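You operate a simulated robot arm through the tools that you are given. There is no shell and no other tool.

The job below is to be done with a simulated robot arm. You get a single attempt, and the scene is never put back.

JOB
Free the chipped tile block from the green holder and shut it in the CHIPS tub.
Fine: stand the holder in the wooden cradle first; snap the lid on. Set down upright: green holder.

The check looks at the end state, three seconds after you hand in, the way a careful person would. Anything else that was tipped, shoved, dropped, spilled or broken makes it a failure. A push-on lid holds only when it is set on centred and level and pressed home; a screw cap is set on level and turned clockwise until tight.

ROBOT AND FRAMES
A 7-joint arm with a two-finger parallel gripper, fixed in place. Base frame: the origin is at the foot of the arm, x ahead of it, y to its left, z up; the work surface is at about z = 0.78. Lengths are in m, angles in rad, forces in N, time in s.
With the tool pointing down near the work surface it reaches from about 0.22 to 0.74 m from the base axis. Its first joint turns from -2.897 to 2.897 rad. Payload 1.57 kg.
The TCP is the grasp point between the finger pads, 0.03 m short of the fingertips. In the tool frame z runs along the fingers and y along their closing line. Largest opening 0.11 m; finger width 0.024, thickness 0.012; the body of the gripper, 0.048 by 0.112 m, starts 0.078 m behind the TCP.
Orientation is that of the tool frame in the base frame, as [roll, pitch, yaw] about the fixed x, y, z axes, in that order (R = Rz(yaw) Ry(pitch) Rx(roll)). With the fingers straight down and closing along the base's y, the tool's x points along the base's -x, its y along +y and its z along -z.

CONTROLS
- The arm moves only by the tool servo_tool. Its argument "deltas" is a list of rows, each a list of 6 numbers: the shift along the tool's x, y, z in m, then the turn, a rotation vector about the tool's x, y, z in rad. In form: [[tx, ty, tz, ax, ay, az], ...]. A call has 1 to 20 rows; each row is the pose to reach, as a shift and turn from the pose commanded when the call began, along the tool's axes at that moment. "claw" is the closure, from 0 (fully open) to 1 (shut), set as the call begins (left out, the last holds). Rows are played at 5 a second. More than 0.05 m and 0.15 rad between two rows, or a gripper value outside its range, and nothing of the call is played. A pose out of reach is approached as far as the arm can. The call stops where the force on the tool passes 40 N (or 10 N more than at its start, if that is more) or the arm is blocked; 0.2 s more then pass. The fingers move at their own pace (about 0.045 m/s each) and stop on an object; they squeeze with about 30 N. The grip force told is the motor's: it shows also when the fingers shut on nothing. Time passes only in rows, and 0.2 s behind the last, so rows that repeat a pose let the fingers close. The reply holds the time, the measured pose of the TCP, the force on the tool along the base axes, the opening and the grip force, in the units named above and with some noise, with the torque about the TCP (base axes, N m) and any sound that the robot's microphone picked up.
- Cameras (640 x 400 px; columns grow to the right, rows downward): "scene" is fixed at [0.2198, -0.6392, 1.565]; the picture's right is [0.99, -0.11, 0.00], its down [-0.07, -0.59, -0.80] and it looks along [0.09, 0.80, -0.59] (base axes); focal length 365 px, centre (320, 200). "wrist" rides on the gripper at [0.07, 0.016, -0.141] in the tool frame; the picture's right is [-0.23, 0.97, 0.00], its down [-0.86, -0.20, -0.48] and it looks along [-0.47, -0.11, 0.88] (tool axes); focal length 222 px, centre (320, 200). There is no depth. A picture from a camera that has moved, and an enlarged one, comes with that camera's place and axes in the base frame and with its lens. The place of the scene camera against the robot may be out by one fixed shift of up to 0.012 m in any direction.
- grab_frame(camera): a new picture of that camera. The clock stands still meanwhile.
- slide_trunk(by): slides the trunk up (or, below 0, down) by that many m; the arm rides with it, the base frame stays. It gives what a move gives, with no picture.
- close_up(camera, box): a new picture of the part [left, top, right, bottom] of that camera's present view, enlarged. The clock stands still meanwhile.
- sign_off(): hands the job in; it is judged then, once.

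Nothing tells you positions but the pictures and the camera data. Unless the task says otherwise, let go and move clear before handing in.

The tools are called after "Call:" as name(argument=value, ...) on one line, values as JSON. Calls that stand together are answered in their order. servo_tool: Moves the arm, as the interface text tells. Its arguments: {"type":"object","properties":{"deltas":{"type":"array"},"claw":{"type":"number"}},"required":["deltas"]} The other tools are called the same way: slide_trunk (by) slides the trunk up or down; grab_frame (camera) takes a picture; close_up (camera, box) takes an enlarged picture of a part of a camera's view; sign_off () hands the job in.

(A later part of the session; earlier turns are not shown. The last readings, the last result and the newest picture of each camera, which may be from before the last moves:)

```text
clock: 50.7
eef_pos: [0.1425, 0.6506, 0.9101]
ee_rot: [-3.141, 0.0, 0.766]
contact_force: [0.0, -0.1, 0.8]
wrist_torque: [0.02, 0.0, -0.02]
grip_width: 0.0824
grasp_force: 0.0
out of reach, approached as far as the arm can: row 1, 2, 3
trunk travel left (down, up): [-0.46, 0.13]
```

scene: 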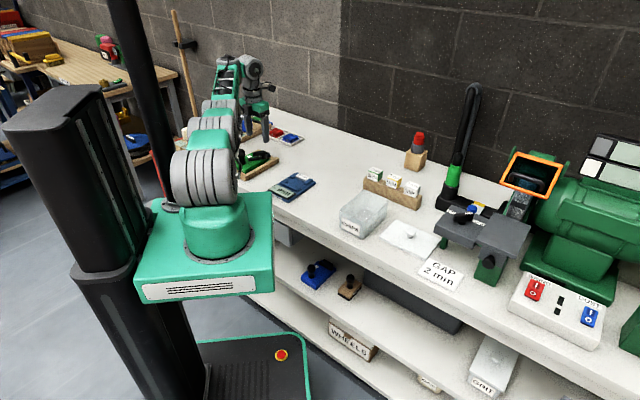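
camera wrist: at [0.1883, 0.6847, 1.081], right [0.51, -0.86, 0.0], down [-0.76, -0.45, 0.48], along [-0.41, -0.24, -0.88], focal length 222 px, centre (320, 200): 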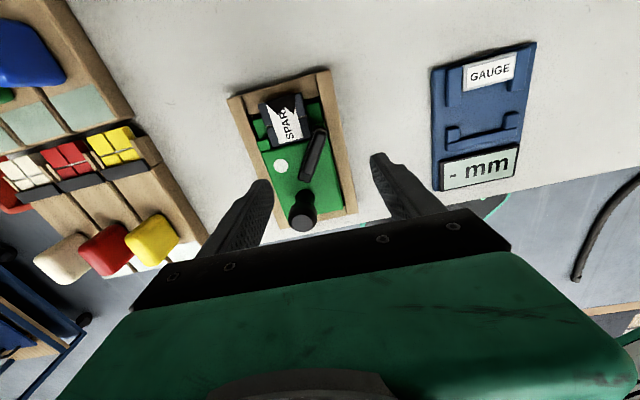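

Trunk height doesn't matter, so the limit comes from the wrist. I'll turn back to the other yaw, which reached further, and tilt the fingers outward in the plane of the tile sides.

Call:
servo_tool(deltas=[[-0.02, 0, -0.03, 0, 0, -0.14], [-0.03, 0, -0.05, 0, 0, -0.285], [-0.03, 0, -0.05, 0, 0, -0.43], [-0.03, 0, -0.05, 0, 0, -0.575], [-0.03, 0, -0.05, 0, 0, -0.72], [-0.03, 0, -0.05, 0, 0, -0.865], [-0.03, 0, -0.05, 0, 0, -1.01], [-0.03, 0, -0.05, 0, 0, -1.155], [-0.03, 0, -0.05, 0, 0, -1.3], [-0.03, 0, -0.05, 0, 0, -1.445], [-0.03, 0, -0.05, 0, 0, -1.571]])

Call:
servo_tool(deltas=[[0, 0, 0, 0, 0, -0.145], [0, 0, 0, 0, 0, -0.29], [0, 0, 0, 0, 0, -0.435], [0, 0, 0, 0, 0, -0.58], [0, 0, 0, 0, 0, -0.725], [0, 0, 0, 0, 0, -0.87], [0, 0, 0, 0, 0, -1.015], [0, 0, 0, 0, 0, -1.16], [0, 0, 0, 0, 0, -1.305], [0, 0, 0, 0, 0, -1.45], [0, 0, 0, 0, 0, -1.571]])

Call:
servo_tool(deltas=[[0, 0, 0, 0, -0.1, 0], [0, 0, 0, 0, -0.2, 0], [0, 0, 0, 0, -0.3, 0], [0, 0, 0, 0, -0.3, 0]])

Call:
grab_frame(camera="wrist")

```text
clock: 53.1
eef_pos: [0.1198, 0.6278, 0.9589]
ee_rot: [-3.141, 0.001, 2.341]
contact_force: [0.1, 0.8, -0.3]
wrist_torque: [-0.04, -0.01, -0.03]
grip_width: 0.0828
grasp_force: 0.0
trunk travel left (down, up): [-0.46, 0.13]
```

```text
clock: 55.5
eef_pos: [0.1198, 0.6278, 0.9598]
ee_rot: [-3.141, 0.0, -2.372]
contact_force: [-0.1, -0.1, 0.0]
wrist_torque: [0.02, -0.02, 0.0]
grip_width: 0.0823
grasp_force: 0.1
trunk travel left (down, up): [-0.46, 0.13]
```

```text
clock: 56.5
eef_pos: [0.1193, 0.6289, 0.9598]
ee_rot: [3.141, 0.301, -2.372]
contact_force: [-0.5, 0.1, 0.3]
wrist_torque: [-0.01, -0.04, 0.0]
grip_width: 0.0826
grasp_force: 0.0
trunk travel left (down, up): [-0.46, 0.13]
```

```text
taken
camera wrist: at [0.0305, 0.5642, 1.0741], right [-0.52, 0.85, 0.07], down [0.62, 0.32, 0.71], along [0.58, 0.41, -0.7], focal length 222 px, centre (320, 200)
```

wrist: 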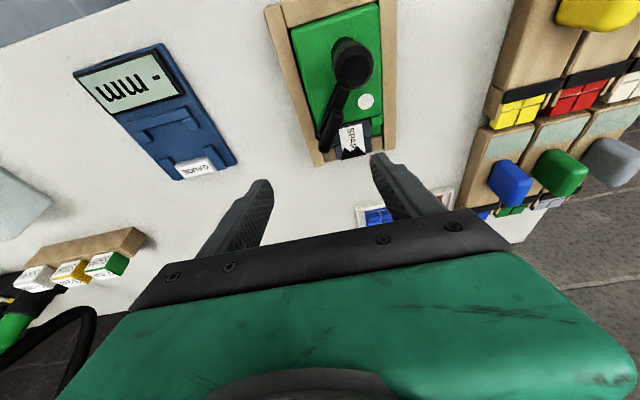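

The fingers are tilted. I'll reduce that to 0.2 rad, narrow the opening and go above the front part of the tile.

Call:
servo_tool(deltas=[[-0.011, 0.0101, 0.023, 0, 0.05, 0], [-0.022, 0.0202, 0.046, 0, 0.1, 0], [-0.033, 0.0303, 0.069, 0, 0.1, 0], [-0.0439, 0.0405, 0.0919, 0, 0.1, 0], [-0.0439, 0.0405, 0.0919, 0, 0.1, 0]], claw=0.43)

Call:
grab_frame(camera="wrist")

Call:
close_up(camera="wrist", box=[230, 90, 430, 230])

Call:
close_up(camera="scene", box=[235, 125, 295, 170])

```text
clock: 57.7
eef_pos: [0.1428, 0.7054, 0.8814]
ee_rot: [3.138, 0.199, -2.374]
contact_force: [-0.1, -0.3, -0.2]
wrist_torque: [-0.03, 0.0, -0.02]
grip_width: 0.0627
grasp_force: 0.0
trunk travel left (down, up): [-0.46, 0.13]
```

```text
taken
camera wrist: at [0.062, 0.6493, 1.0076], right [-0.52, 0.86, 0.05], down [0.67, 0.37, 0.64], along [0.53, 0.36, -0.77], focal length 222 px, centre (320, 200)
```

wrist: 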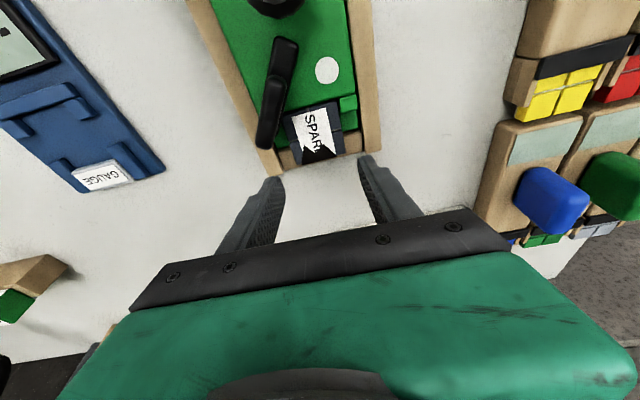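

```text
2.86 times, centred on (330, 160) of wrist
camera zoom: at [0.062, 0.6493, 1.0076], right [-0.52, 0.86, 0.05], down [0.67, 0.37, 0.64], along [0.53, 0.36, -0.77], focal length 635 px, centre (291, 314)
```

zoom: 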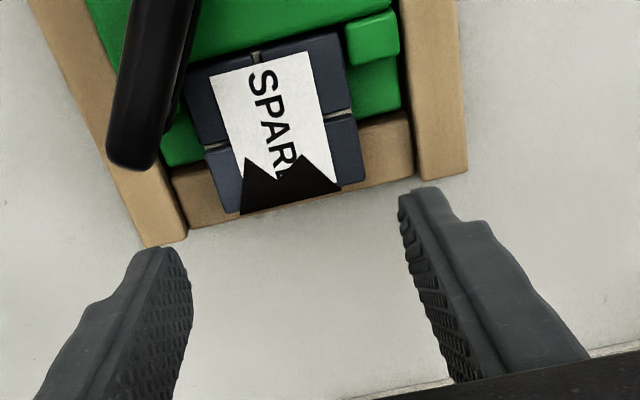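

```text
8.89 times, centred on (265, 148) of scene
camera zoom: at [0.2198, -0.6392, 1.565], right [0.99, -0.11, 0.0], down [-0.07, -0.59, -0.8], along [0.09, 0.8, -0.59], focal length 3244 px, centre (809, 667)
```

zoom: 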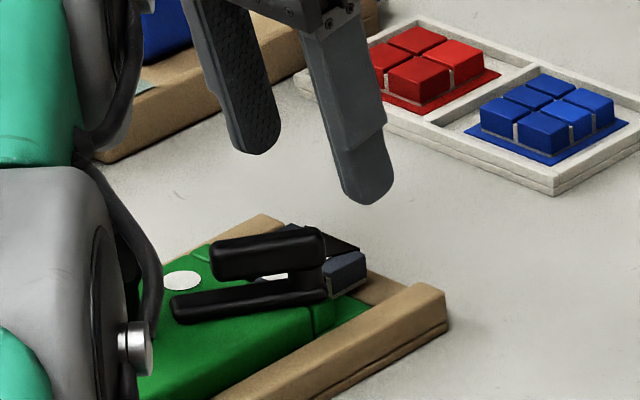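

This reach is fine. I'll shift back slightly over the tile, descend to about its mid-height and check.

Call:
servo_tool(deltas=[[0.007, 0.001, 0.012, 0, 0, 0], [0.011, 0.002, 0.024, 0, 0, 0], [0.0143, 0.002, 0.035, 0, 0, 0], [0.0143, 0.002, 0.035, 0, 0, 0]])

Call:
close_up(camera="wrist", box=[230, 90, 430, 230])

Call:
close_up(camera="scene", box=[235, 130, 295, 175])

```text
clock: 58.7
eef_pos: [0.1368, 0.7043, 0.8467]
ee_rot: [-3.141, 0.201, -2.373]
contact_force: [-0.4, 0.2, -0.4]
wrist_torque: [0.0, 0.01, 0.02]
grip_width: 0.0629
grasp_force: 0.0
trunk travel left (down, up): [-0.46, 0.13]
```

```text
2.86 times, centred on (330, 160) of wrist
camera zoom: at [0.0548, 0.6468, 0.9721], right [-0.52, 0.86, 0.05], down [0.67, 0.37, 0.64], along [0.53, 0.36, -0.77], focal length 635 px, centre (291, 314)
```

zoom: 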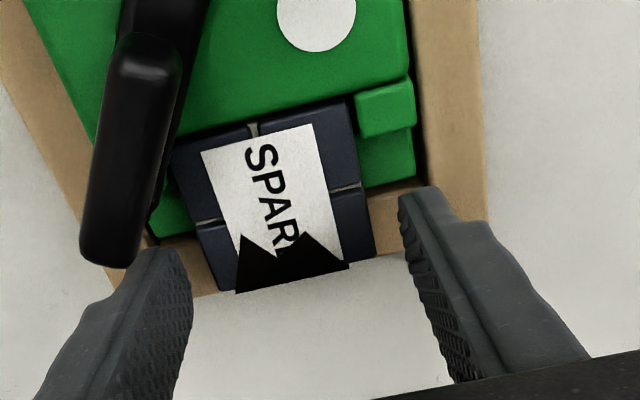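

```text
8.89 times, centred on (265, 152) of scene
camera zoom: at [0.2198, -0.6392, 1.565], right [0.99, -0.11, 0.0], down [-0.07, -0.59, -0.8], along [0.09, 0.8, -0.59], focal length 3244 px, centre (809, 622)
```

zoom: 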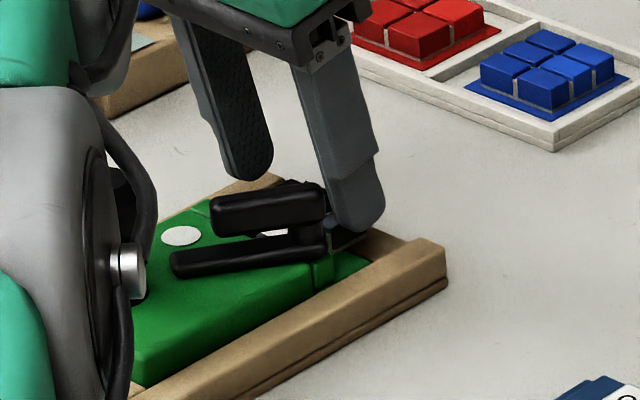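

Clear so far, with no contact. I'll go down the last centimetre and close on the tile.

Call:
servo_tool(deltas=[[0.0008, 0, 0.004, 0, 0, 0], [0.0014, 0, 0.007, 0, 0, 0], [0.002, 0, 0.0098, 0, 0, 0], [0.002, 0, 0.0098, 0, 0, 0]])

Call:
close_up(camera="wrist", box=[230, 90, 430, 230])

Call:
close_up(camera="scene", box=[235, 130, 295, 175])

```text
clock: 59.7
eef_pos: [0.1358, 0.7011, 0.8366]
ee_rot: [3.141, 0.2, -2.374]
contact_force: [-0.3, -0.5, -0.5]
wrist_torque: [-0.03, 0.0, 0.04]
grip_width: 0.0626
grasp_force: 0.0
trunk travel left (down, up): [-0.46, 0.13]
```

```text
2.86 times, centred on (330, 160) of wrist
camera zoom: at [0.0549, 0.6464, 0.9619], right [-0.52, 0.86, 0.05], down [0.67, 0.37, 0.64], along [0.53, 0.36, -0.77], focal length 635 px, centre (291, 314)
```

zoom: 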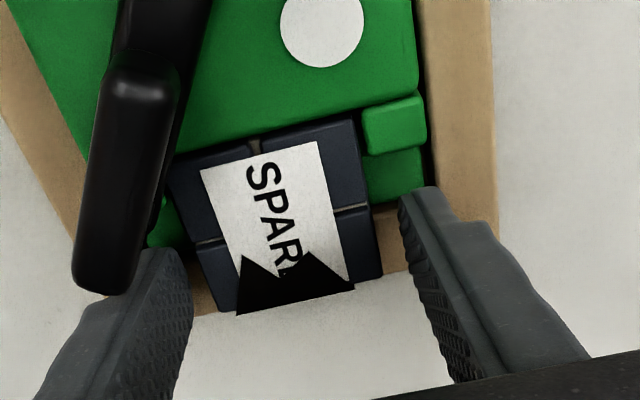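

```text
8.89 times, centred on (265, 152) of scene
camera zoom: at [0.2198, -0.6392, 1.565], right [0.99, -0.11, 0.0], down [-0.07, -0.59, -0.8], along [0.09, 0.8, -0.59], focal length 3244 px, centre (809, 622)
```

zoom: 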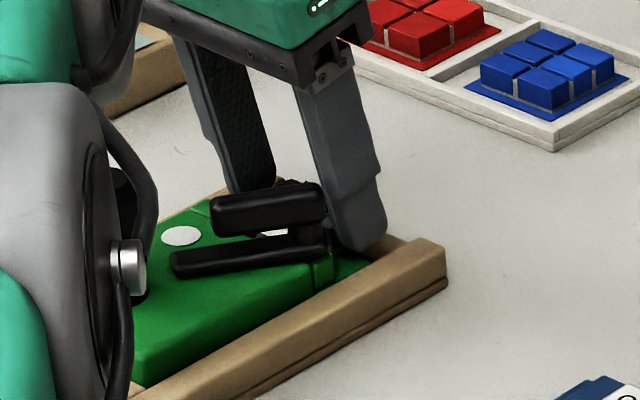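

The fingers are on either side of the tile, so I'll close.

Call:
servo_tool(deltas=[[0, 0, 0, 0, 0, 0], [0, 0, 0, 0, 0, 0], [0, 0, 0, 0, 0, 0], [0, 0, 0, 0, 0, 0]], claw=1.0)

Call:
close_up(camera="wrist", box=[230, 90, 430, 230])

Call:
close_up(camera="scene", box=[235, 130, 295, 175])

```text
clock: 60.7
eef_pos: [0.1361, 0.7022, 0.8358]
ee_rot: [-3.141, 0.201, -2.375]
contact_force: [1.3, 0.1, 1.1]
wrist_torque: [-0.01, -0.03, 0.07]
grip_width: 0.0492
grasp_force: 30.4
trunk travel left (down, up): [-0.46, 0.13]
```

```text
2.86 times, centred on (330, 160) of wrist
camera zoom: at [0.0551, 0.6464, 0.9621], right [-0.52, 0.86, 0.05], down [0.67, 0.37, 0.64], along [0.53, 0.36, -0.77], focal length 635 px, centre (291, 314)
```

zoom: 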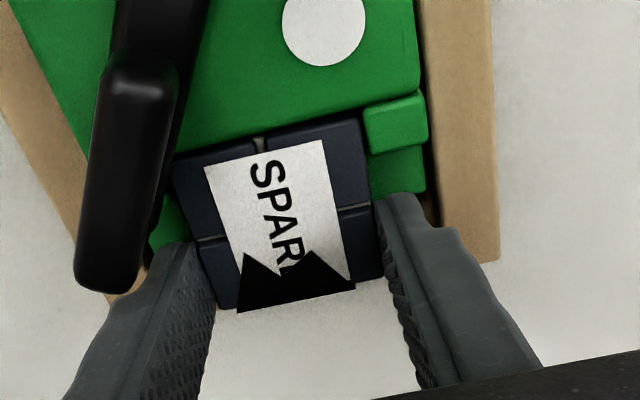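

```text
8.89 times, centred on (265, 152) of scene
camera zoom: at [0.2198, -0.6392, 1.565], right [0.99, -0.11, 0.0], down [-0.07, -0.59, -0.8], along [0.09, 0.8, -0.59], focal length 3244 px, centre (809, 622)
```

zoom: 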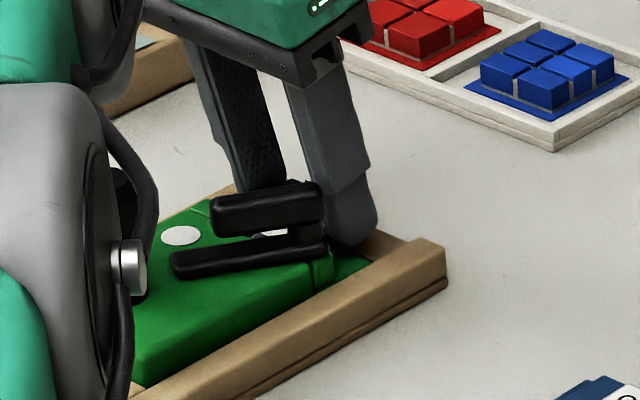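

The grip is firm at 49 mm. I'll lift, easing slightly forward away from the clamp.

Call:
servo_tool(deltas=[[-0.0008, 0, -0.0039, 0, 0, 0], [-0.0049, 0, -0.0092, 0, 0, 0], [-0.0099, 0, -0.0184, 0, 0, 0], [-0.0138, 0, -0.038, 0, 0, 0], [-0.0178, 0, -0.0576, 0, 0, 0], [-0.0178, 0, -0.0576, 0, 0, 0]])

Call:
grab_frame(camera="wrist")

Call:
close_up(camera="scene", box=[225, 110, 305, 170])

```text
clock: 62.1
eef_pos: [0.1361, 0.703, 0.8939]
ee_rot: [3.139, 0.198, -2.377]
contact_force: [1.1, -0.4, -3.9]
wrist_torque: [0.19, -0.19, 0.0]
grip_width: 0.0493
grasp_force: 30.0
out of reach, approached as far as the arm can: row 5, 6
trunk travel left (down, up): [-0.46, 0.13]
```

```text
taken
camera wrist: at [0.0558, 0.6466, 1.02], right [-0.52, 0.86, 0.05], down [0.67, 0.37, 0.64], along [0.53, 0.36, -0.77], focal length 222 px, centre (320, 200)
```

wrist: 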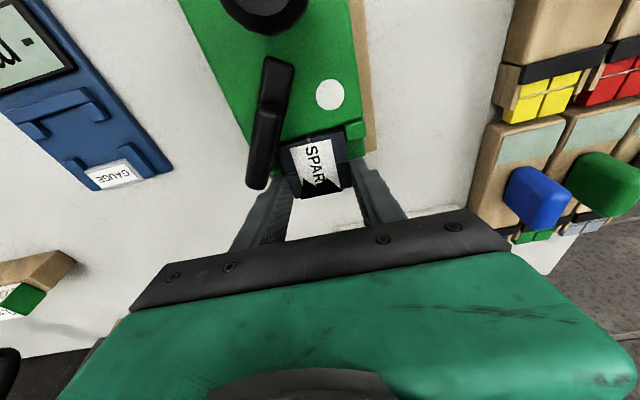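

```text
6.67 times, centred on (265, 140) of scene
camera zoom: at [0.2198, -0.6392, 1.565], right [0.99, -0.11, 0.0], down [-0.07, -0.59, -0.8], along [0.09, 0.8, -0.59], focal length 2433 px, centre (687, 600)
```

zoom: 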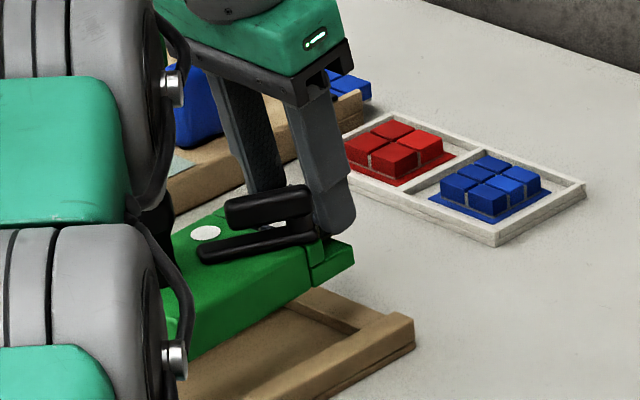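

The holder came up with the tile, so the tile isn't free yet. I'll lower it back carefully along the same path and look before it enters the pocket.

Call:
servo_tool(deltas=[[0.002, 0, 0.0098, 0, 0, 0], [0.004, 0, 0.0196, 0, 0, 0], [0.0052, 0, 0.0255, 0, 0, 0], [0.0052, 0, 0.0255, 0, 0, 0]])

Call:
close_up(camera="scene", box=[225, 120, 305, 180])

Call:
grab_frame(camera="wrist")

Call:
close_up(camera="wrist", box=[180, 0, 430, 220])

```text
clock: 63.1
eef_pos: [0.1354, 0.7019, 0.8674]
ee_rot: [3.141, 0.201, -2.374]
contact_force: [-0.6, -1.0, -4.1]
wrist_torque: [0.2, -0.16, -0.01]
grip_width: 0.0495
grasp_force: 30.1
trunk travel left (down, up): [-0.46, 0.13]
```

```text
6.67 times, centred on (265, 150) of scene
camera zoom: at [0.2198, -0.6392, 1.565], right [0.99, -0.11, 0.0], down [-0.07, -0.59, -0.8], along [0.09, 0.8, -0.59], focal length 2433 px, centre (687, 533)
```

zoom: 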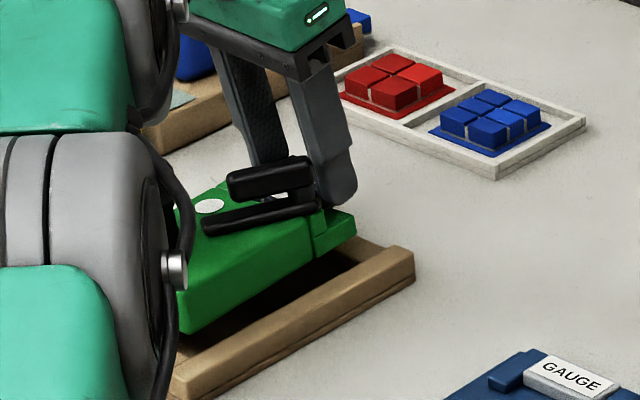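

```text
taken
camera wrist: at [0.0545, 0.6465, 0.9943], right [-0.52, 0.86, 0.04], down [0.67, 0.37, 0.64], along [0.53, 0.36, -0.77], focal length 222 px, centre (320, 200)
```

wrist: 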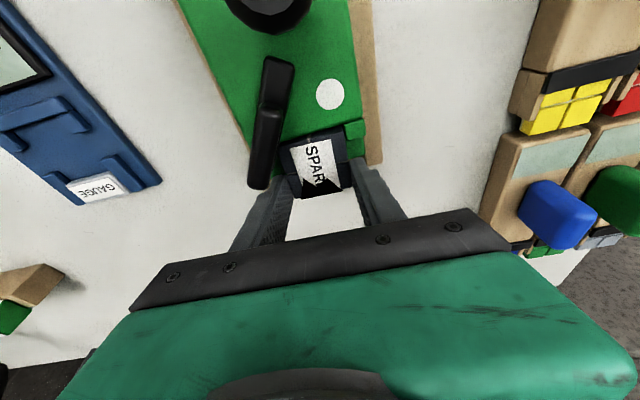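

```text
1.82 times, centred on (305, 110) of wrist
camera zoom: at [0.0545, 0.6465, 0.9943], right [-0.52, 0.86, 0.04], down [0.67, 0.37, 0.64], along [0.53, 0.36, -0.77], focal length 404 px, centre (347, 364)
```

zoom: 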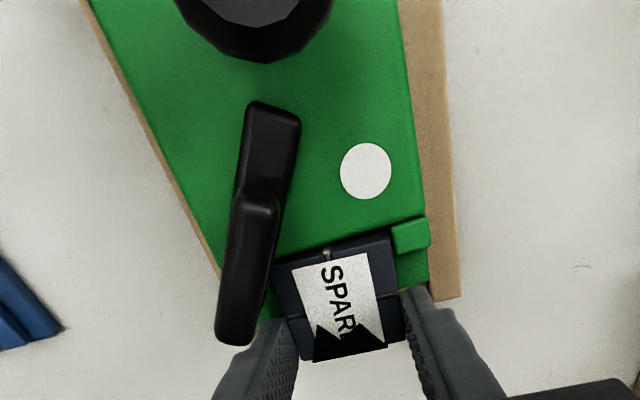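

The holder hangs rear-low but over its pocket. I'll keep lowering in small steps.

Call:
servo_tool(deltas=[[0.001, 0, 0.005, 0, 0, 0], [0.002, 0, 0.01, 0, 0, 0], [0.003, 0, 0.015, 0, 0, 0], [0.003, 0, 0.015, 0, 0, 0]])

Call:
close_up(camera="scene", box=[225, 130, 305, 190])

Call:
close_up(camera="wrist", box=[180, 0, 430, 220])

```text
clock: 64.1
eef_pos: [0.1364, 0.7021, 0.8531]
ee_rot: [3.139, 0.2, -2.374]
contact_force: [1.1, 0.1, -2.0]
wrist_torque: [0.05, -0.05, -0.02]
grip_width: 0.0494
grasp_force: 29.8
trunk travel left (down, up): [-0.46, 0.13]
```

```text
6.67 times, centred on (265, 160) of scene
camera zoom: at [0.2198, -0.6392, 1.565], right [0.99, -0.11, 0.0], down [-0.07, -0.59, -0.8], along [0.09, 0.8, -0.59], focal length 2433 px, centre (687, 467)
```

zoom: 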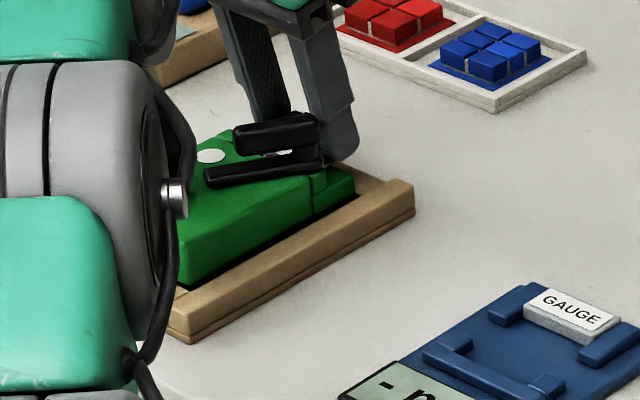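

```text
1.82 times, centred on (305, 110) of wrist
camera zoom: at [0.0543, 0.6462, 0.979], right [-0.52, 0.86, 0.04], down [0.67, 0.37, 0.64], along [0.53, 0.36, -0.77], focal length 404 px, centre (347, 364)
```

zoom: 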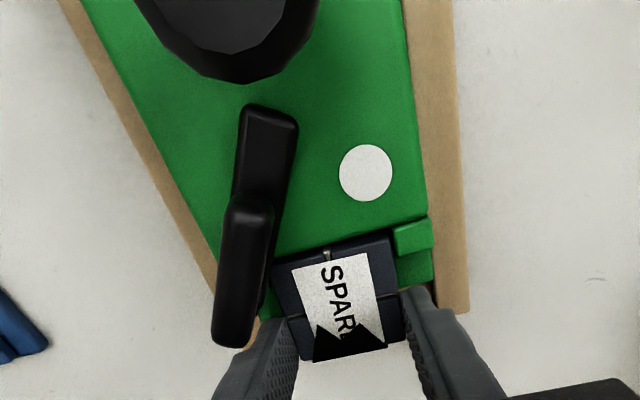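

The rear has touched down inside the pocket. I'll lower the front the rest of the way.

Call:
servo_tool(deltas=[[0.001, 0, 0.005, 0, 0, 0], [0.002, 0, 0.01, 0, 0, 0], [0.0028, 0, 0.014, 0, 0, 0], [0.0032, 0, 0.016, 0, 0, 0], [0.0032, 0, 0.016, 0, 0, 0]])

Call:
close_up(camera="scene", box=[225, 130, 305, 190])

Call:
close_up(camera="wrist", box=[180, 0, 430, 220])

```text
clock: 65.3
eef_pos: [0.1349, 0.7016, 0.8411]
ee_rot: [3.139, 0.204, -2.377]
contact_force: [2.1, 2.6, 10.3]
wrist_torque: [-0.44, 0.04, 0.08]
grip_width: 0.0491
grasp_force: 30.1
trunk travel left (down, up): [-0.46, 0.13]
```

```text
6.67 times, centred on (265, 160) of scene
camera zoom: at [0.2198, -0.6392, 1.565], right [0.99, -0.11, 0.0], down [-0.07, -0.59, -0.8], along [0.09, 0.8, -0.59], focal length 2433 px, centre (687, 467)
```

zoom: 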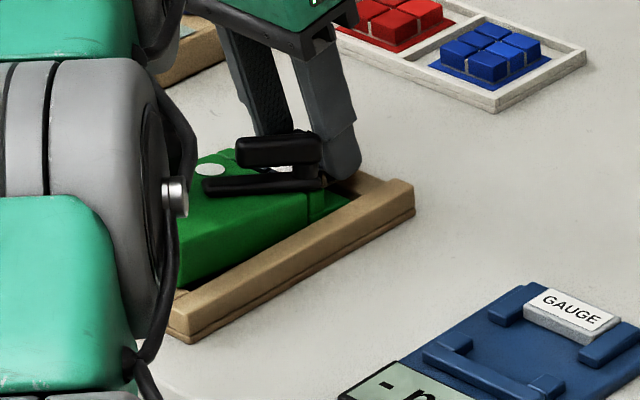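

```text
1.82 times, centred on (305, 110) of wrist
camera zoom: at [0.0546, 0.6459, 0.9653], right [-0.52, 0.86, 0.05], down [0.67, 0.37, 0.64], along [0.53, 0.36, -0.77], focal length 404 px, centre (347, 364)
```

zoom: 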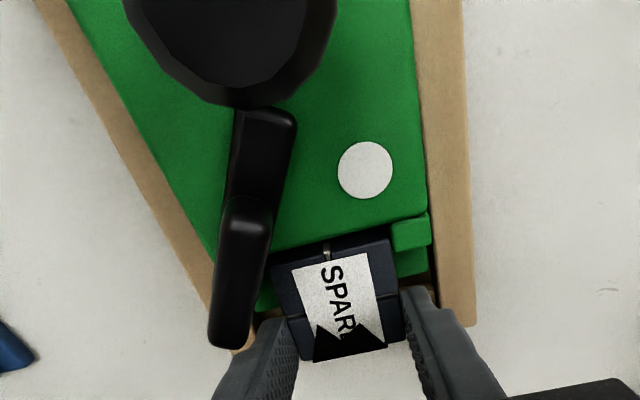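

It's catching on the right-hand wall. I'll raise it a little, shift 2 mm left and lower again.

Call:
servo_tool(deltas=[[-0.001, 0, -0.006, 0, 0, 0], [-0.001, 0.001, -0.006, 0, 0, 0], [-0.001, 0.002, -0.006, 0, 0, 0], [0, 0.002, -0.002, 0, 0, 0], [0.0008, 0.002, 0.002, 0, 0, 0], [0.0008, 0.002, 0.002, 0, 0, 0]])

Call:
close_up(camera="scene", box=[240, 140, 290, 175])

Call:
close_up(camera="wrist", box=[180, 0, 430, 220])

```text
clock: 66.7
eef_pos: [0.1338, 0.7044, 0.8408]
ee_rot: [3.138, 0.206, -2.374]
contact_force: [0.5, -1.8, 17.5]
wrist_torque: [-0.54, 0.3, 0.08]
grip_width: 0.0495
grasp_force: 30.0
trunk travel left (down, up): [-0.46, 0.13]
```

```text
11.43 times, centred on (265, 158) of scene
camera zoom: at [0.2198, -0.6392, 1.565], right [0.99, -0.11, 0.0], down [-0.07, -0.59, -0.8], along [0.09, 0.8, -0.59], focal length 4172 px, centre (949, 686)
```

zoom: 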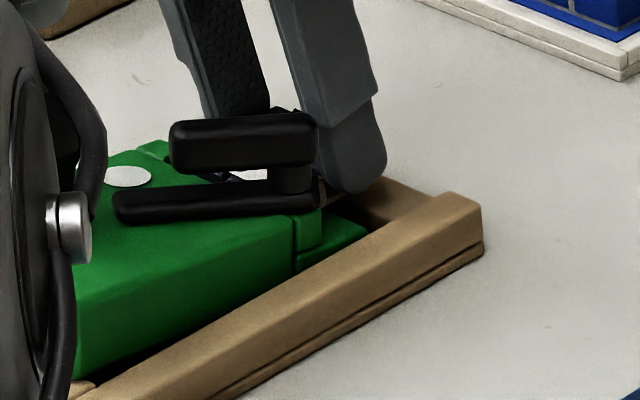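

```text
1.82 times, centred on (305, 110) of wrist
camera zoom: at [0.0528, 0.6466, 0.9648], right [-0.52, 0.86, 0.05], down [0.67, 0.37, 0.64], along [0.53, 0.37, -0.76], focal length 404 px, centre (347, 364)
```

zoom: 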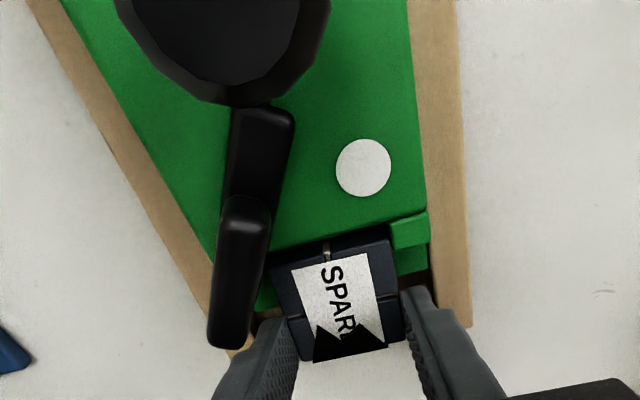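

I'll let go here so the holder can settle, then look from above.

Call:
servo_tool(deltas=[[-0.0004, 0, -0.003, 0, 0, 0], [-0.0004, 0, -0.003, 0, 0, 0]])

Call:
servo_tool(deltas=[[0, 0, 0, 0, 0, 0], [0, 0, 0, 0, 0, 0], [0, 0, 0, 0, 0, 0]], claw=0.43)

Call:
close_up(camera="scene", box=[240, 140, 290, 175])

Call:
close_up(camera="wrist", box=[180, 0, 430, 220])

```text
clock: 67.3
eef_pos: [0.1331, 0.7026, 0.8399]
ee_rot: [3.141, 0.201, -2.375]
contact_force: [2.6, 5.5, 12.2]
wrist_torque: [-0.06, 0.27, -0.09]
grip_width: 0.0494
grasp_force: 30.1
trunk travel left (down, up): [-0.46, 0.13]
```

```text
clock: 68.1
eef_pos: [0.1332, 0.7032, 0.8376]
ee_rot: [3.141, 0.2, -2.372]
contact_force: [0.1, -0.3, 0.0]
wrist_torque: [-0.01, -0.01, 0.02]
grip_width: 0.0625
grasp_force: 0.0
trunk travel left (down, up): [-0.46, 0.13]
```

```text
11.43 times, centred on (265, 158) of scene
camera zoom: at [0.2198, -0.6392, 1.565], right [0.99, -0.11, 0.0], down [-0.07, -0.59, -0.8], along [0.09, 0.8, -0.59], focal length 4172 px, centre (949, 686)
```

zoom: 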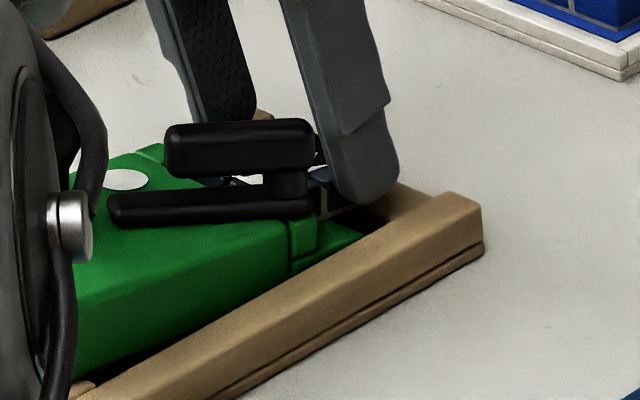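

```text
1.82 times, centred on (305, 110) of wrist
camera zoom: at [0.0524, 0.6472, 0.9636], right [-0.52, 0.86, 0.04], down [0.67, 0.37, 0.64], along [0.53, 0.36, -0.77], focal length 404 px, centre (347, 364)
```

zoom: 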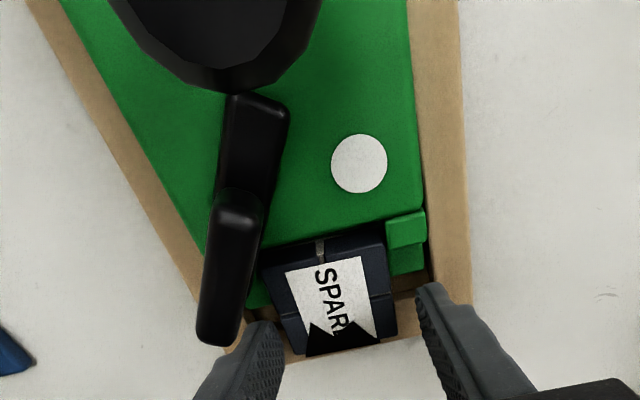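

The rear edge now rests on the rear wall. I'll back the tool up and look before re-seating it by the knob.

Call:
servo_tool(deltas=[[-0.006, 0, -0.03, 0, 0, 0], [-0.012, 0, -0.06, 0, 0, 0], [-0.008, 0, -0.09, 0, 0.1, 0], [0.0, 0, -0.11, 0, 0.2, 0], [0.01, 0, -0.12, 0, 0.2, 0]])

Call:
grab_frame(camera="wrist")

Call:
close_up(camera="wrist", box=[220, 0, 420, 190])

Call:
close_up(camera="scene", box=[225, 140, 285, 185])

```text
clock: 69.3
eef_pos: [0.1078, 0.6712, 0.9519]
ee_rot: [3.141, 0.002, -2.374]
contact_force: [-0.5, 0.4, -0.2]
wrist_torque: [0.0, -0.04, 0.01]
grip_width: 0.0629
grasp_force: 0.2
out of reach, approached as far as the arm can: row 3, 4, 5
trunk travel left (down, up): [-0.46, 0.13]
```

```text
taken
camera wrist: at [0.0456, 0.6336, 1.0948], right [-0.51, 0.86, 0.0], down [0.75, 0.45, 0.48], along [0.41, 0.25, -0.88], focal length 222 px, centre (320, 200)
```

wrist: 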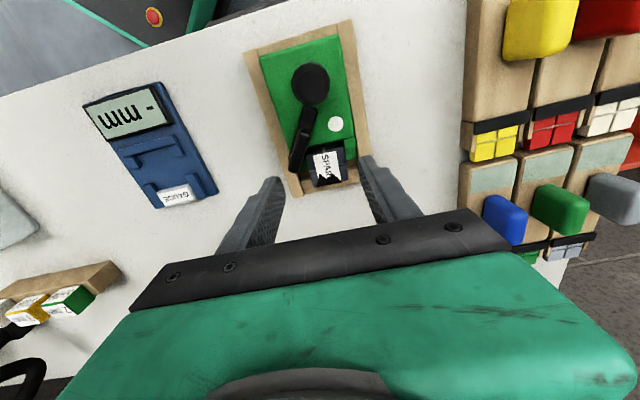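

```text
2.11 times, centred on (320, 95) of wrist
camera zoom: at [0.0456, 0.6336, 1.0948], right [-0.51, 0.86, 0.0], down [0.75, 0.45, 0.48], along [0.41, 0.25, -0.88], focal length 468 px, centre (320, 421)
```

zoom: 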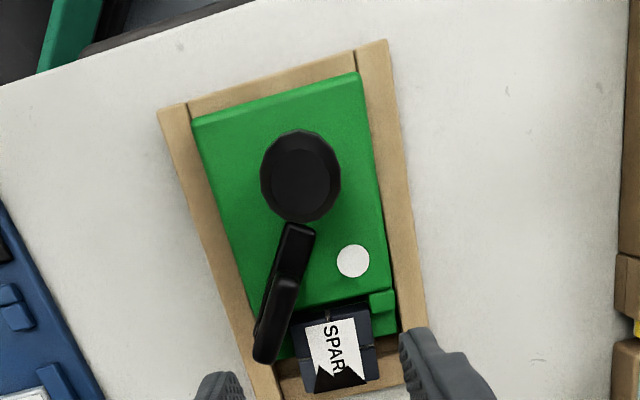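

```text
8.89 times, centred on (255, 162) of scene
camera zoom: at [0.2198, -0.6392, 1.565], right [0.99, -0.11, 0.0], down [-0.07, -0.59, -0.8], along [0.09, 0.8, -0.59], focal length 3244 px, centre (898, 533)
```

zoom: 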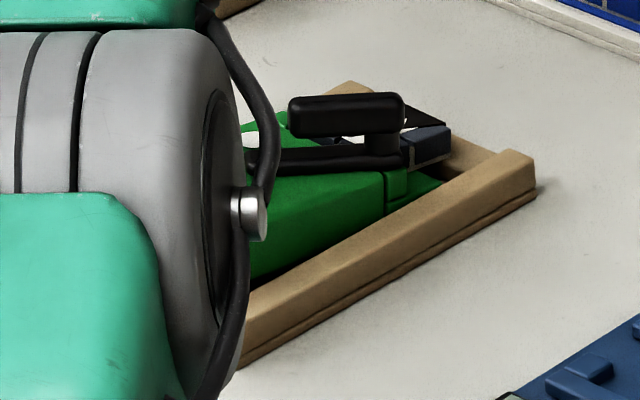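

The holder's rear is up on the rear wall, with its nose in the pocket. I'll grip the knob from this yaw and re-seat it.

Call:
servo_tool(deltas=[[0.034, 0.004, 0, 0, 0, 0], [0.068, 0.0084, 0, 0, 0, 0], [0.068, 0.0084, 0.03, 0, 0, 0], [0.068, 0.0084, 0.045, 0, 0, 0], [0.068, 0.0084, 0.045, 0, 0, 0]])

Call:
close_up(camera="wrist", box=[220, 80, 420, 220])

Call:
close_up(camera="scene", box=[210, 115, 290, 185])

```text
clock: 70.5
eef_pos: [0.0536, 0.6318, 0.9059]
ee_rot: [-3.141, 0.001, -2.374]
contact_force: [-1.1, 0.1, -0.3]
wrist_torque: [-0.01, -0.04, -0.02]
grip_width: 0.0629
grasp_force: 0.1
trunk travel left (down, up): [-0.46, 0.13]
```

```text
2.86 times, centred on (320, 150) of wrist
camera zoom: at [-0.0084, 0.5946, 1.0487], right [-0.51, 0.86, 0.0], down [0.75, 0.45, 0.48], along [0.41, 0.25, -0.88], focal length 635 px, centre (320, 343)
```

zoom: 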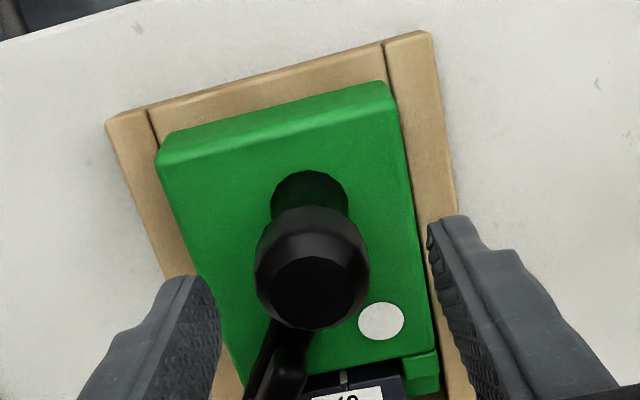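

```text
5.71 times, centred on (250, 150) of scene
camera zoom: at [0.2198, -0.6392, 1.565], right [0.99, -0.11, 0.0], down [-0.07, -0.59, -0.8], along [0.09, 0.8, -0.59], focal length 2086 px, centre (720, 486)
```

zoom: 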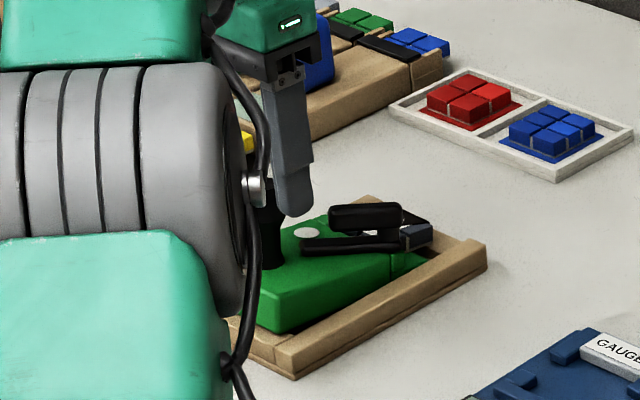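

The knob is between the fingers. I'll descend and grip it.

Call:
servo_tool(deltas=[[0.003, -0.0017, 0.015, 0, 0, 0], [0.003, -0.0017, 0.034, 0, 0, 0], [0.003, -0.0017, 0.034, 0, 0, 0]])

Call:
servo_tool(deltas=[[0, 0, 0, 0, 0, 0], [0, 0, 0, 0, 0, 0], [0, 0, 0, 0, 0, 0], [0, 0, 0, 0, 0, 0]], claw=1.0)

Call:
close_up(camera="wrist", box=[220, 80, 420, 220])

Call:
close_up(camera="scene", box=[225, 135, 285, 180])

```text
clock: 71.3
eef_pos: [0.0519, 0.628, 0.8726]
ee_rot: [-3.141, -0.001, -2.373]
contact_force: [-0.2, 0.7, -0.2]
wrist_torque: [-0.02, -0.02, 0.03]
grip_width: 0.0625
grasp_force: 0.1
trunk travel left (down, up): [-0.46, 0.13]
```

```text
clock: 72.3
eef_pos: [0.0535, 0.6282, 0.8724]
ee_rot: [3.141, -0.001, -2.373]
contact_force: [-0.3, -0.2, -0.1]
wrist_torque: [-0.04, 0.03, -0.01]
grip_width: 0.0327
grasp_force: 30.0
trunk travel left (down, up): [-0.46, 0.13]
```

```text
2.86 times, centred on (320, 150) of wrist
camera zoom: at [-0.0094, 0.5912, 1.0148], right [-0.51, 0.86, 0.0], down [0.75, 0.45, 0.48], along [0.41, 0.25, -0.88], focal length 635 px, centre (320, 343)
```

zoom: 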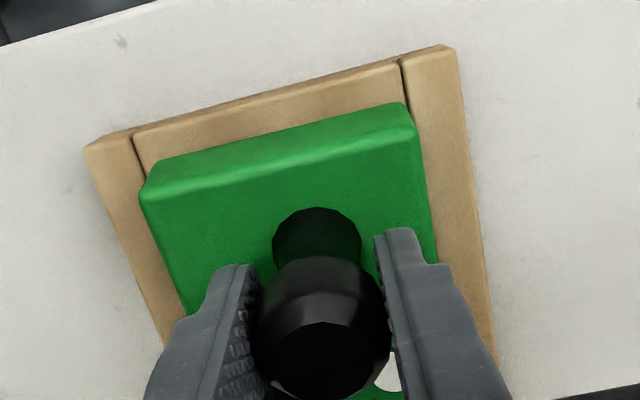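

```text
8.89 times, centred on (255, 158) of scene
camera zoom: at [0.2198, -0.6392, 1.565], right [0.99, -0.11, 0.0], down [-0.07, -0.59, -0.8], along [0.09, 0.8, -0.59], focal length 3244 px, centre (898, 578)
```

zoom: 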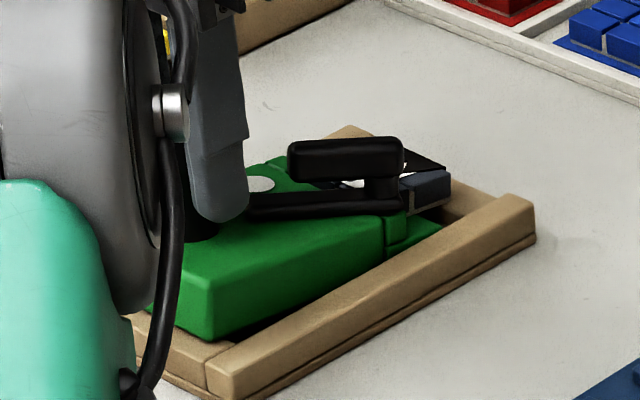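

I have the knob. I'll lift a few mm and push forward along the axis until the nose touches the front wall.

Call:
servo_tool(deltas=[[0, 0, -0.004, 0, 0, 0], [-0.002, 0, -0.004, 0, 0, 0], [-0.004, 0, -0.004, 0, 0, 0], [-0.006, 0, -0.004, 0, 0, 0], [-0.006, 0, -0.004, 0, 0, 0]])

Call:
close_up(camera="scene", box=[225, 135, 285, 180])

Call:
close_up(camera="wrist", box=[220, 80, 420, 220])

```text
clock: 73.5
eef_pos: [0.0572, 0.632, 0.8766]
ee_rot: [3.14, 0.0, -2.374]
contact_force: [0.5, 0.1, -5.2]
wrist_torque: [-0.12, 0.13, 0.0]
grip_width: 0.0332
grasp_force: 30.0
trunk travel left (down, up): [-0.46, 0.13]
```

```text
8.89 times, centred on (255, 158) of scene
camera zoom: at [0.2198, -0.6392, 1.565], right [0.99, -0.11, 0.0], down [-0.07, -0.59, -0.8], along [0.09, 0.8, -0.59], focal length 3244 px, centre (898, 578)
```

zoom: 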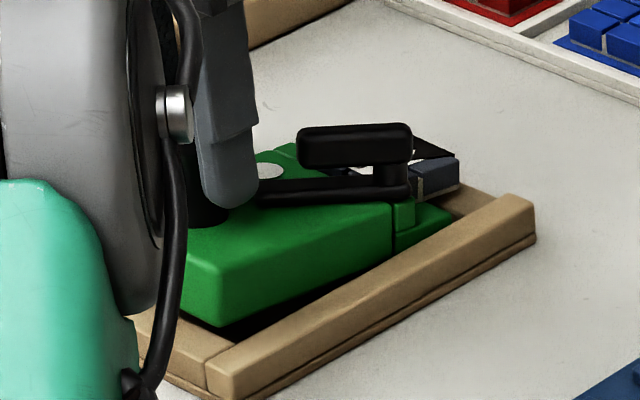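

```text
2.86 times, centred on (320, 150) of wrist
camera zoom: at [-0.005, 0.5952, 1.0194], right [-0.51, 0.86, 0.0], down [0.75, 0.45, 0.48], along [0.41, 0.24, -0.88], focal length 635 px, centre (320, 343)
```

zoom: 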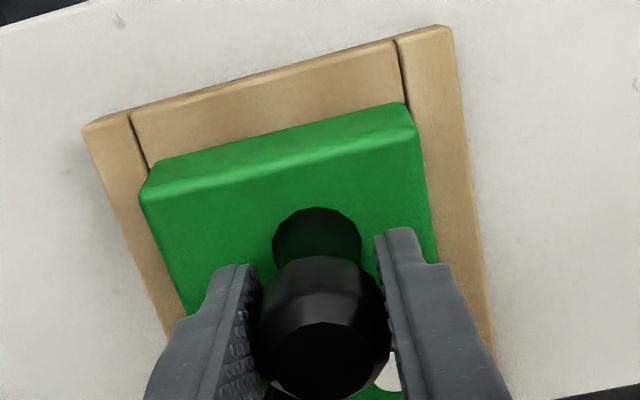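

The holder is lifted clear with no contact. The rear still overlaps the wall by about 2 mm, so I'll go 4.5 mm further forward.

Call:
servo_tool(deltas=[[-0.002, 0, 0, 0, 0, 0], [-0.0045, 0, 0, 0, 0, 0], [-0.0045, 0, 0, 0, 0, 0]])

Call:
close_up(camera="wrist", box=[220, 80, 420, 220])

Call:
servo_tool(deltas=[[0, 0, 0.003, 0, 0, 0], [0, 0, 0.006, 0, 0, 0], [0, 0, 0.009, 0, 0, 0]])

Call:
close_up(camera="wrist", box=[220, 80, 420, 220])

Call:
close_up(camera="scene", box=[225, 135, 285, 180])

```text
clock: 74.3
eef_pos: [0.0592, 0.6348, 0.8757]
ee_rot: [3.14, 0.001, -2.374]
contact_force: [-0.7, -0.5, -4.8]
wrist_torque: [-0.11, 0.14, -0.03]
grip_width: 0.0328
grasp_force: 30.0
trunk travel left (down, up): [-0.46, 0.13]
```

```text
2.86 times, centred on (320, 150) of wrist
camera zoom: at [-0.0016, 0.5978, 1.0187], right [-0.51, 0.86, 0.0], down [0.75, 0.45, 0.48], along [0.41, 0.24, -0.88], focal length 635 px, centre (320, 343)
```

zoom: 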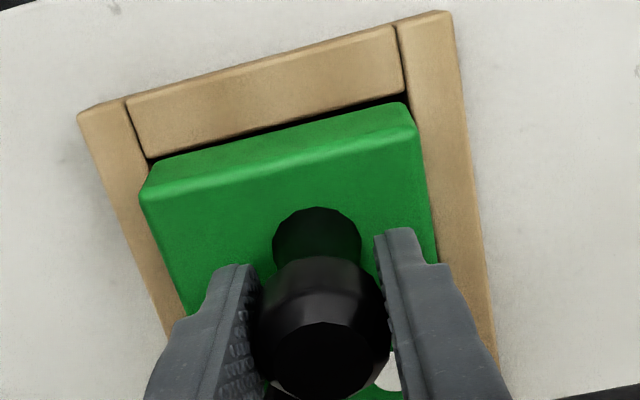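

```text
clock: 75.1
eef_pos: [0.0594, 0.6366, 0.8717]
ee_rot: [3.136, 0.005, -2.371]
contact_force: [-2.0, -3.0, 11.8]
wrist_torque: [0.15, -0.28, -0.08]
grip_width: 0.0329
grasp_force: 29.7
trunk travel left (down, up): [-0.46, 0.13]
```

```text
2.86 times, centred on (320, 150) of wrist
camera zoom: at [-0.0017, 0.5974, 1.0135], right [-0.51, 0.86, 0.01], down [0.75, 0.45, 0.48], along [0.41, 0.25, -0.88], focal length 635 px, centre (320, 343)
```

zoom: 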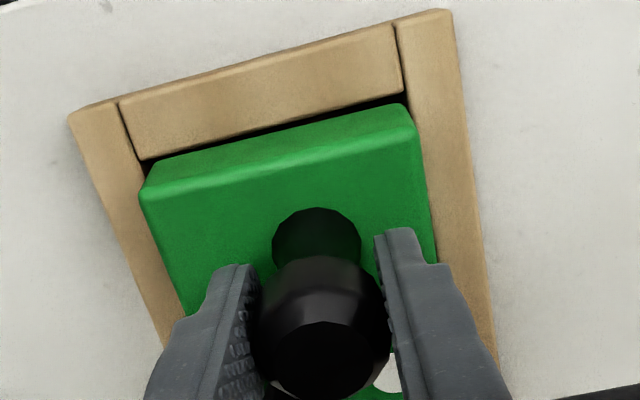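

```text
8.89 times, centred on (255, 158) of scene
camera zoom: at [0.2198, -0.6392, 1.565], right [0.99, -0.11, 0.0], down [-0.07, -0.59, -0.8], along [0.09, 0.8, -0.59], focal length 3244 px, centre (898, 578)
```

zoom: 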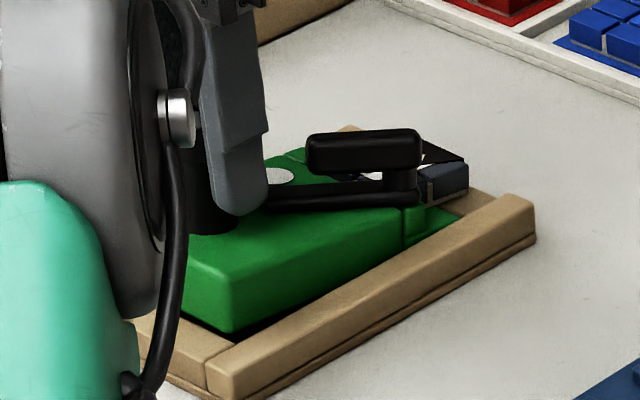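

The rear has now cleared the rear wall and the nose is down in the pocket. I'll release so the rear drops in.

Call:
servo_tool(deltas=[[0, 0, -0.003, 0, 0, 0], [0, 0, -0.003, 0, 0, 0]])

Call:
servo_tool(deltas=[[0, 0, 0, 0, 0, 0], [0, 0, 0, 0, 0, 0], [0, 0, 0, 0, 0, 0]], claw=0.43)

Call:
close_up(camera="wrist", box=[220, 80, 420, 220])

Call:
close_up(camera="scene", box=[225, 135, 285, 180])

```text
clock: 75.7
eef_pos: [0.0602, 0.6355, 0.8701]
ee_rot: [3.139, 0.002, -2.374]
contact_force: [-1.7, 5.4, 7.0]
wrist_torque: [0.45, -0.31, 0.14]
grip_width: 0.0332
grasp_force: 29.8
trunk travel left (down, up): [-0.46, 0.13]
```

```text
clock: 76.5
eef_pos: [0.06, 0.6353, 0.871]
ee_rot: [-3.141, 0.0, -2.374]
contact_force: [-0.5, -0.4, 0.1]
wrist_torque: [-0.03, 0.0, 0.0]
grip_width: 0.0625
grasp_force: 0.1
trunk travel left (down, up): [-0.46, 0.13]
```

```text
2.86 times, centred on (320, 150) of wrist
camera zoom: at [-0.0012, 0.5978, 1.013], right [-0.51, 0.86, 0.0], down [0.75, 0.45, 0.48], along [0.41, 0.25, -0.88], focal length 635 px, centre (320, 343)
```

zoom: 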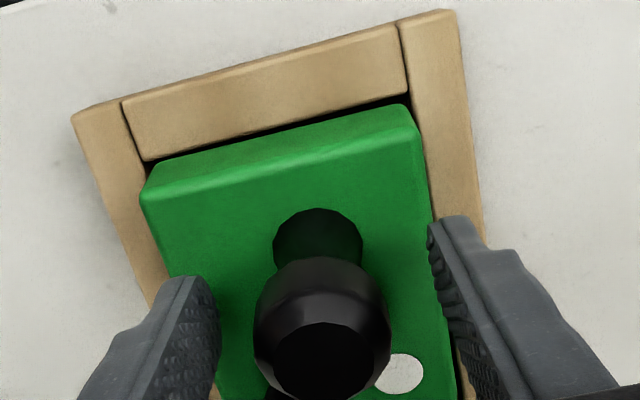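

```text
8.89 times, centred on (255, 158) of scene
camera zoom: at [0.2198, -0.6392, 1.565], right [0.99, -0.11, 0.0], down [-0.07, -0.59, -0.8], along [0.09, 0.8, -0.59], focal length 3244 px, centre (898, 578)
```

zoom: 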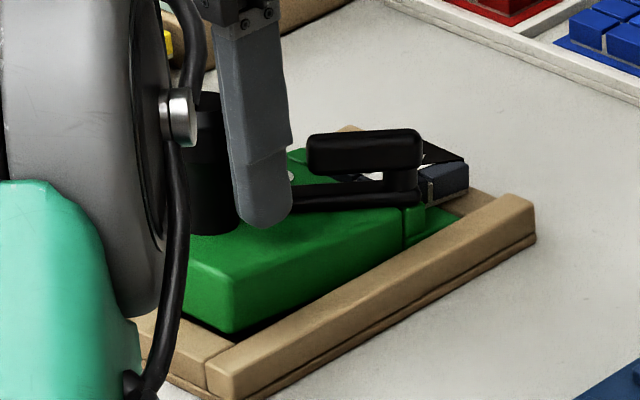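

It's jammed by a small yaw error of about 2°. I'll regrip the knob, rotate that much counter-clockwise and lower again.

Call:
servo_tool(deltas=[[0, 0, 0, 0, 0, 0], [0, 0, 0, 0, 0, 0], [0, 0, 0, 0, 0, 0], [0, 0, 0, 0, 0, 0]], claw=1.0)

Call:
servo_tool(deltas=[[0, 0, -0.004, 0, 0, 0], [0, 0, -0.007, 0, 0, 0], [0, 0, -0.007, 0, 0, -0.03], [0, 0, -0.007, 0, 0, -0.03]])

Call:
close_up(camera="wrist", box=[220, 80, 420, 220])

Call:
close_up(camera="scene", box=[225, 135, 285, 180])

```text
clock: 77.5
eef_pos: [0.0603, 0.6355, 0.8705]
ee_rot: [3.141, 0.002, -2.373]
contact_force: [0.8, -0.3, 0.0]
wrist_torque: [0.01, -0.02, 0.0]
grip_width: 0.0332
grasp_force: 29.6
trunk travel left (down, up): [-0.46, 0.13]
```

```text
clock: 78.5
eef_pos: [0.0609, 0.6369, 0.8782]
ee_rot: [-3.139, 0.001, -2.344]
contact_force: [-0.6, -0.9, -3.5]
wrist_torque: [-0.26, 0.09, -0.16]
grip_width: 0.033
grasp_force: 30.3
trunk travel left (down, up): [-0.46, 0.13]
```

```text
2.86 times, centred on (320, 150) of wrist
camera zoom: at [-0.0004, 0.5969, 1.0196], right [-0.54, 0.84, 0.0], down [0.74, 0.47, 0.48], along [0.4, 0.26, -0.88], focal length 635 px, centre (320, 343)
```

zoom: 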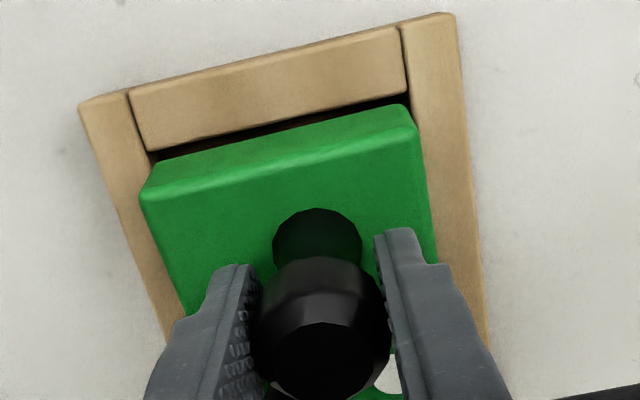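

```text
8.89 times, centred on (255, 158) of scene
camera zoom: at [0.2198, -0.6392, 1.565], right [0.99, -0.11, 0.0], down [-0.07, -0.59, -0.8], along [0.09, 0.8, -0.59], focal length 3244 px, centre (898, 578)
```

zoom: 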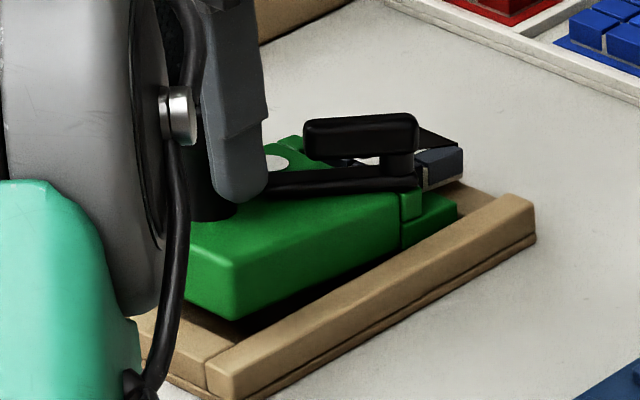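

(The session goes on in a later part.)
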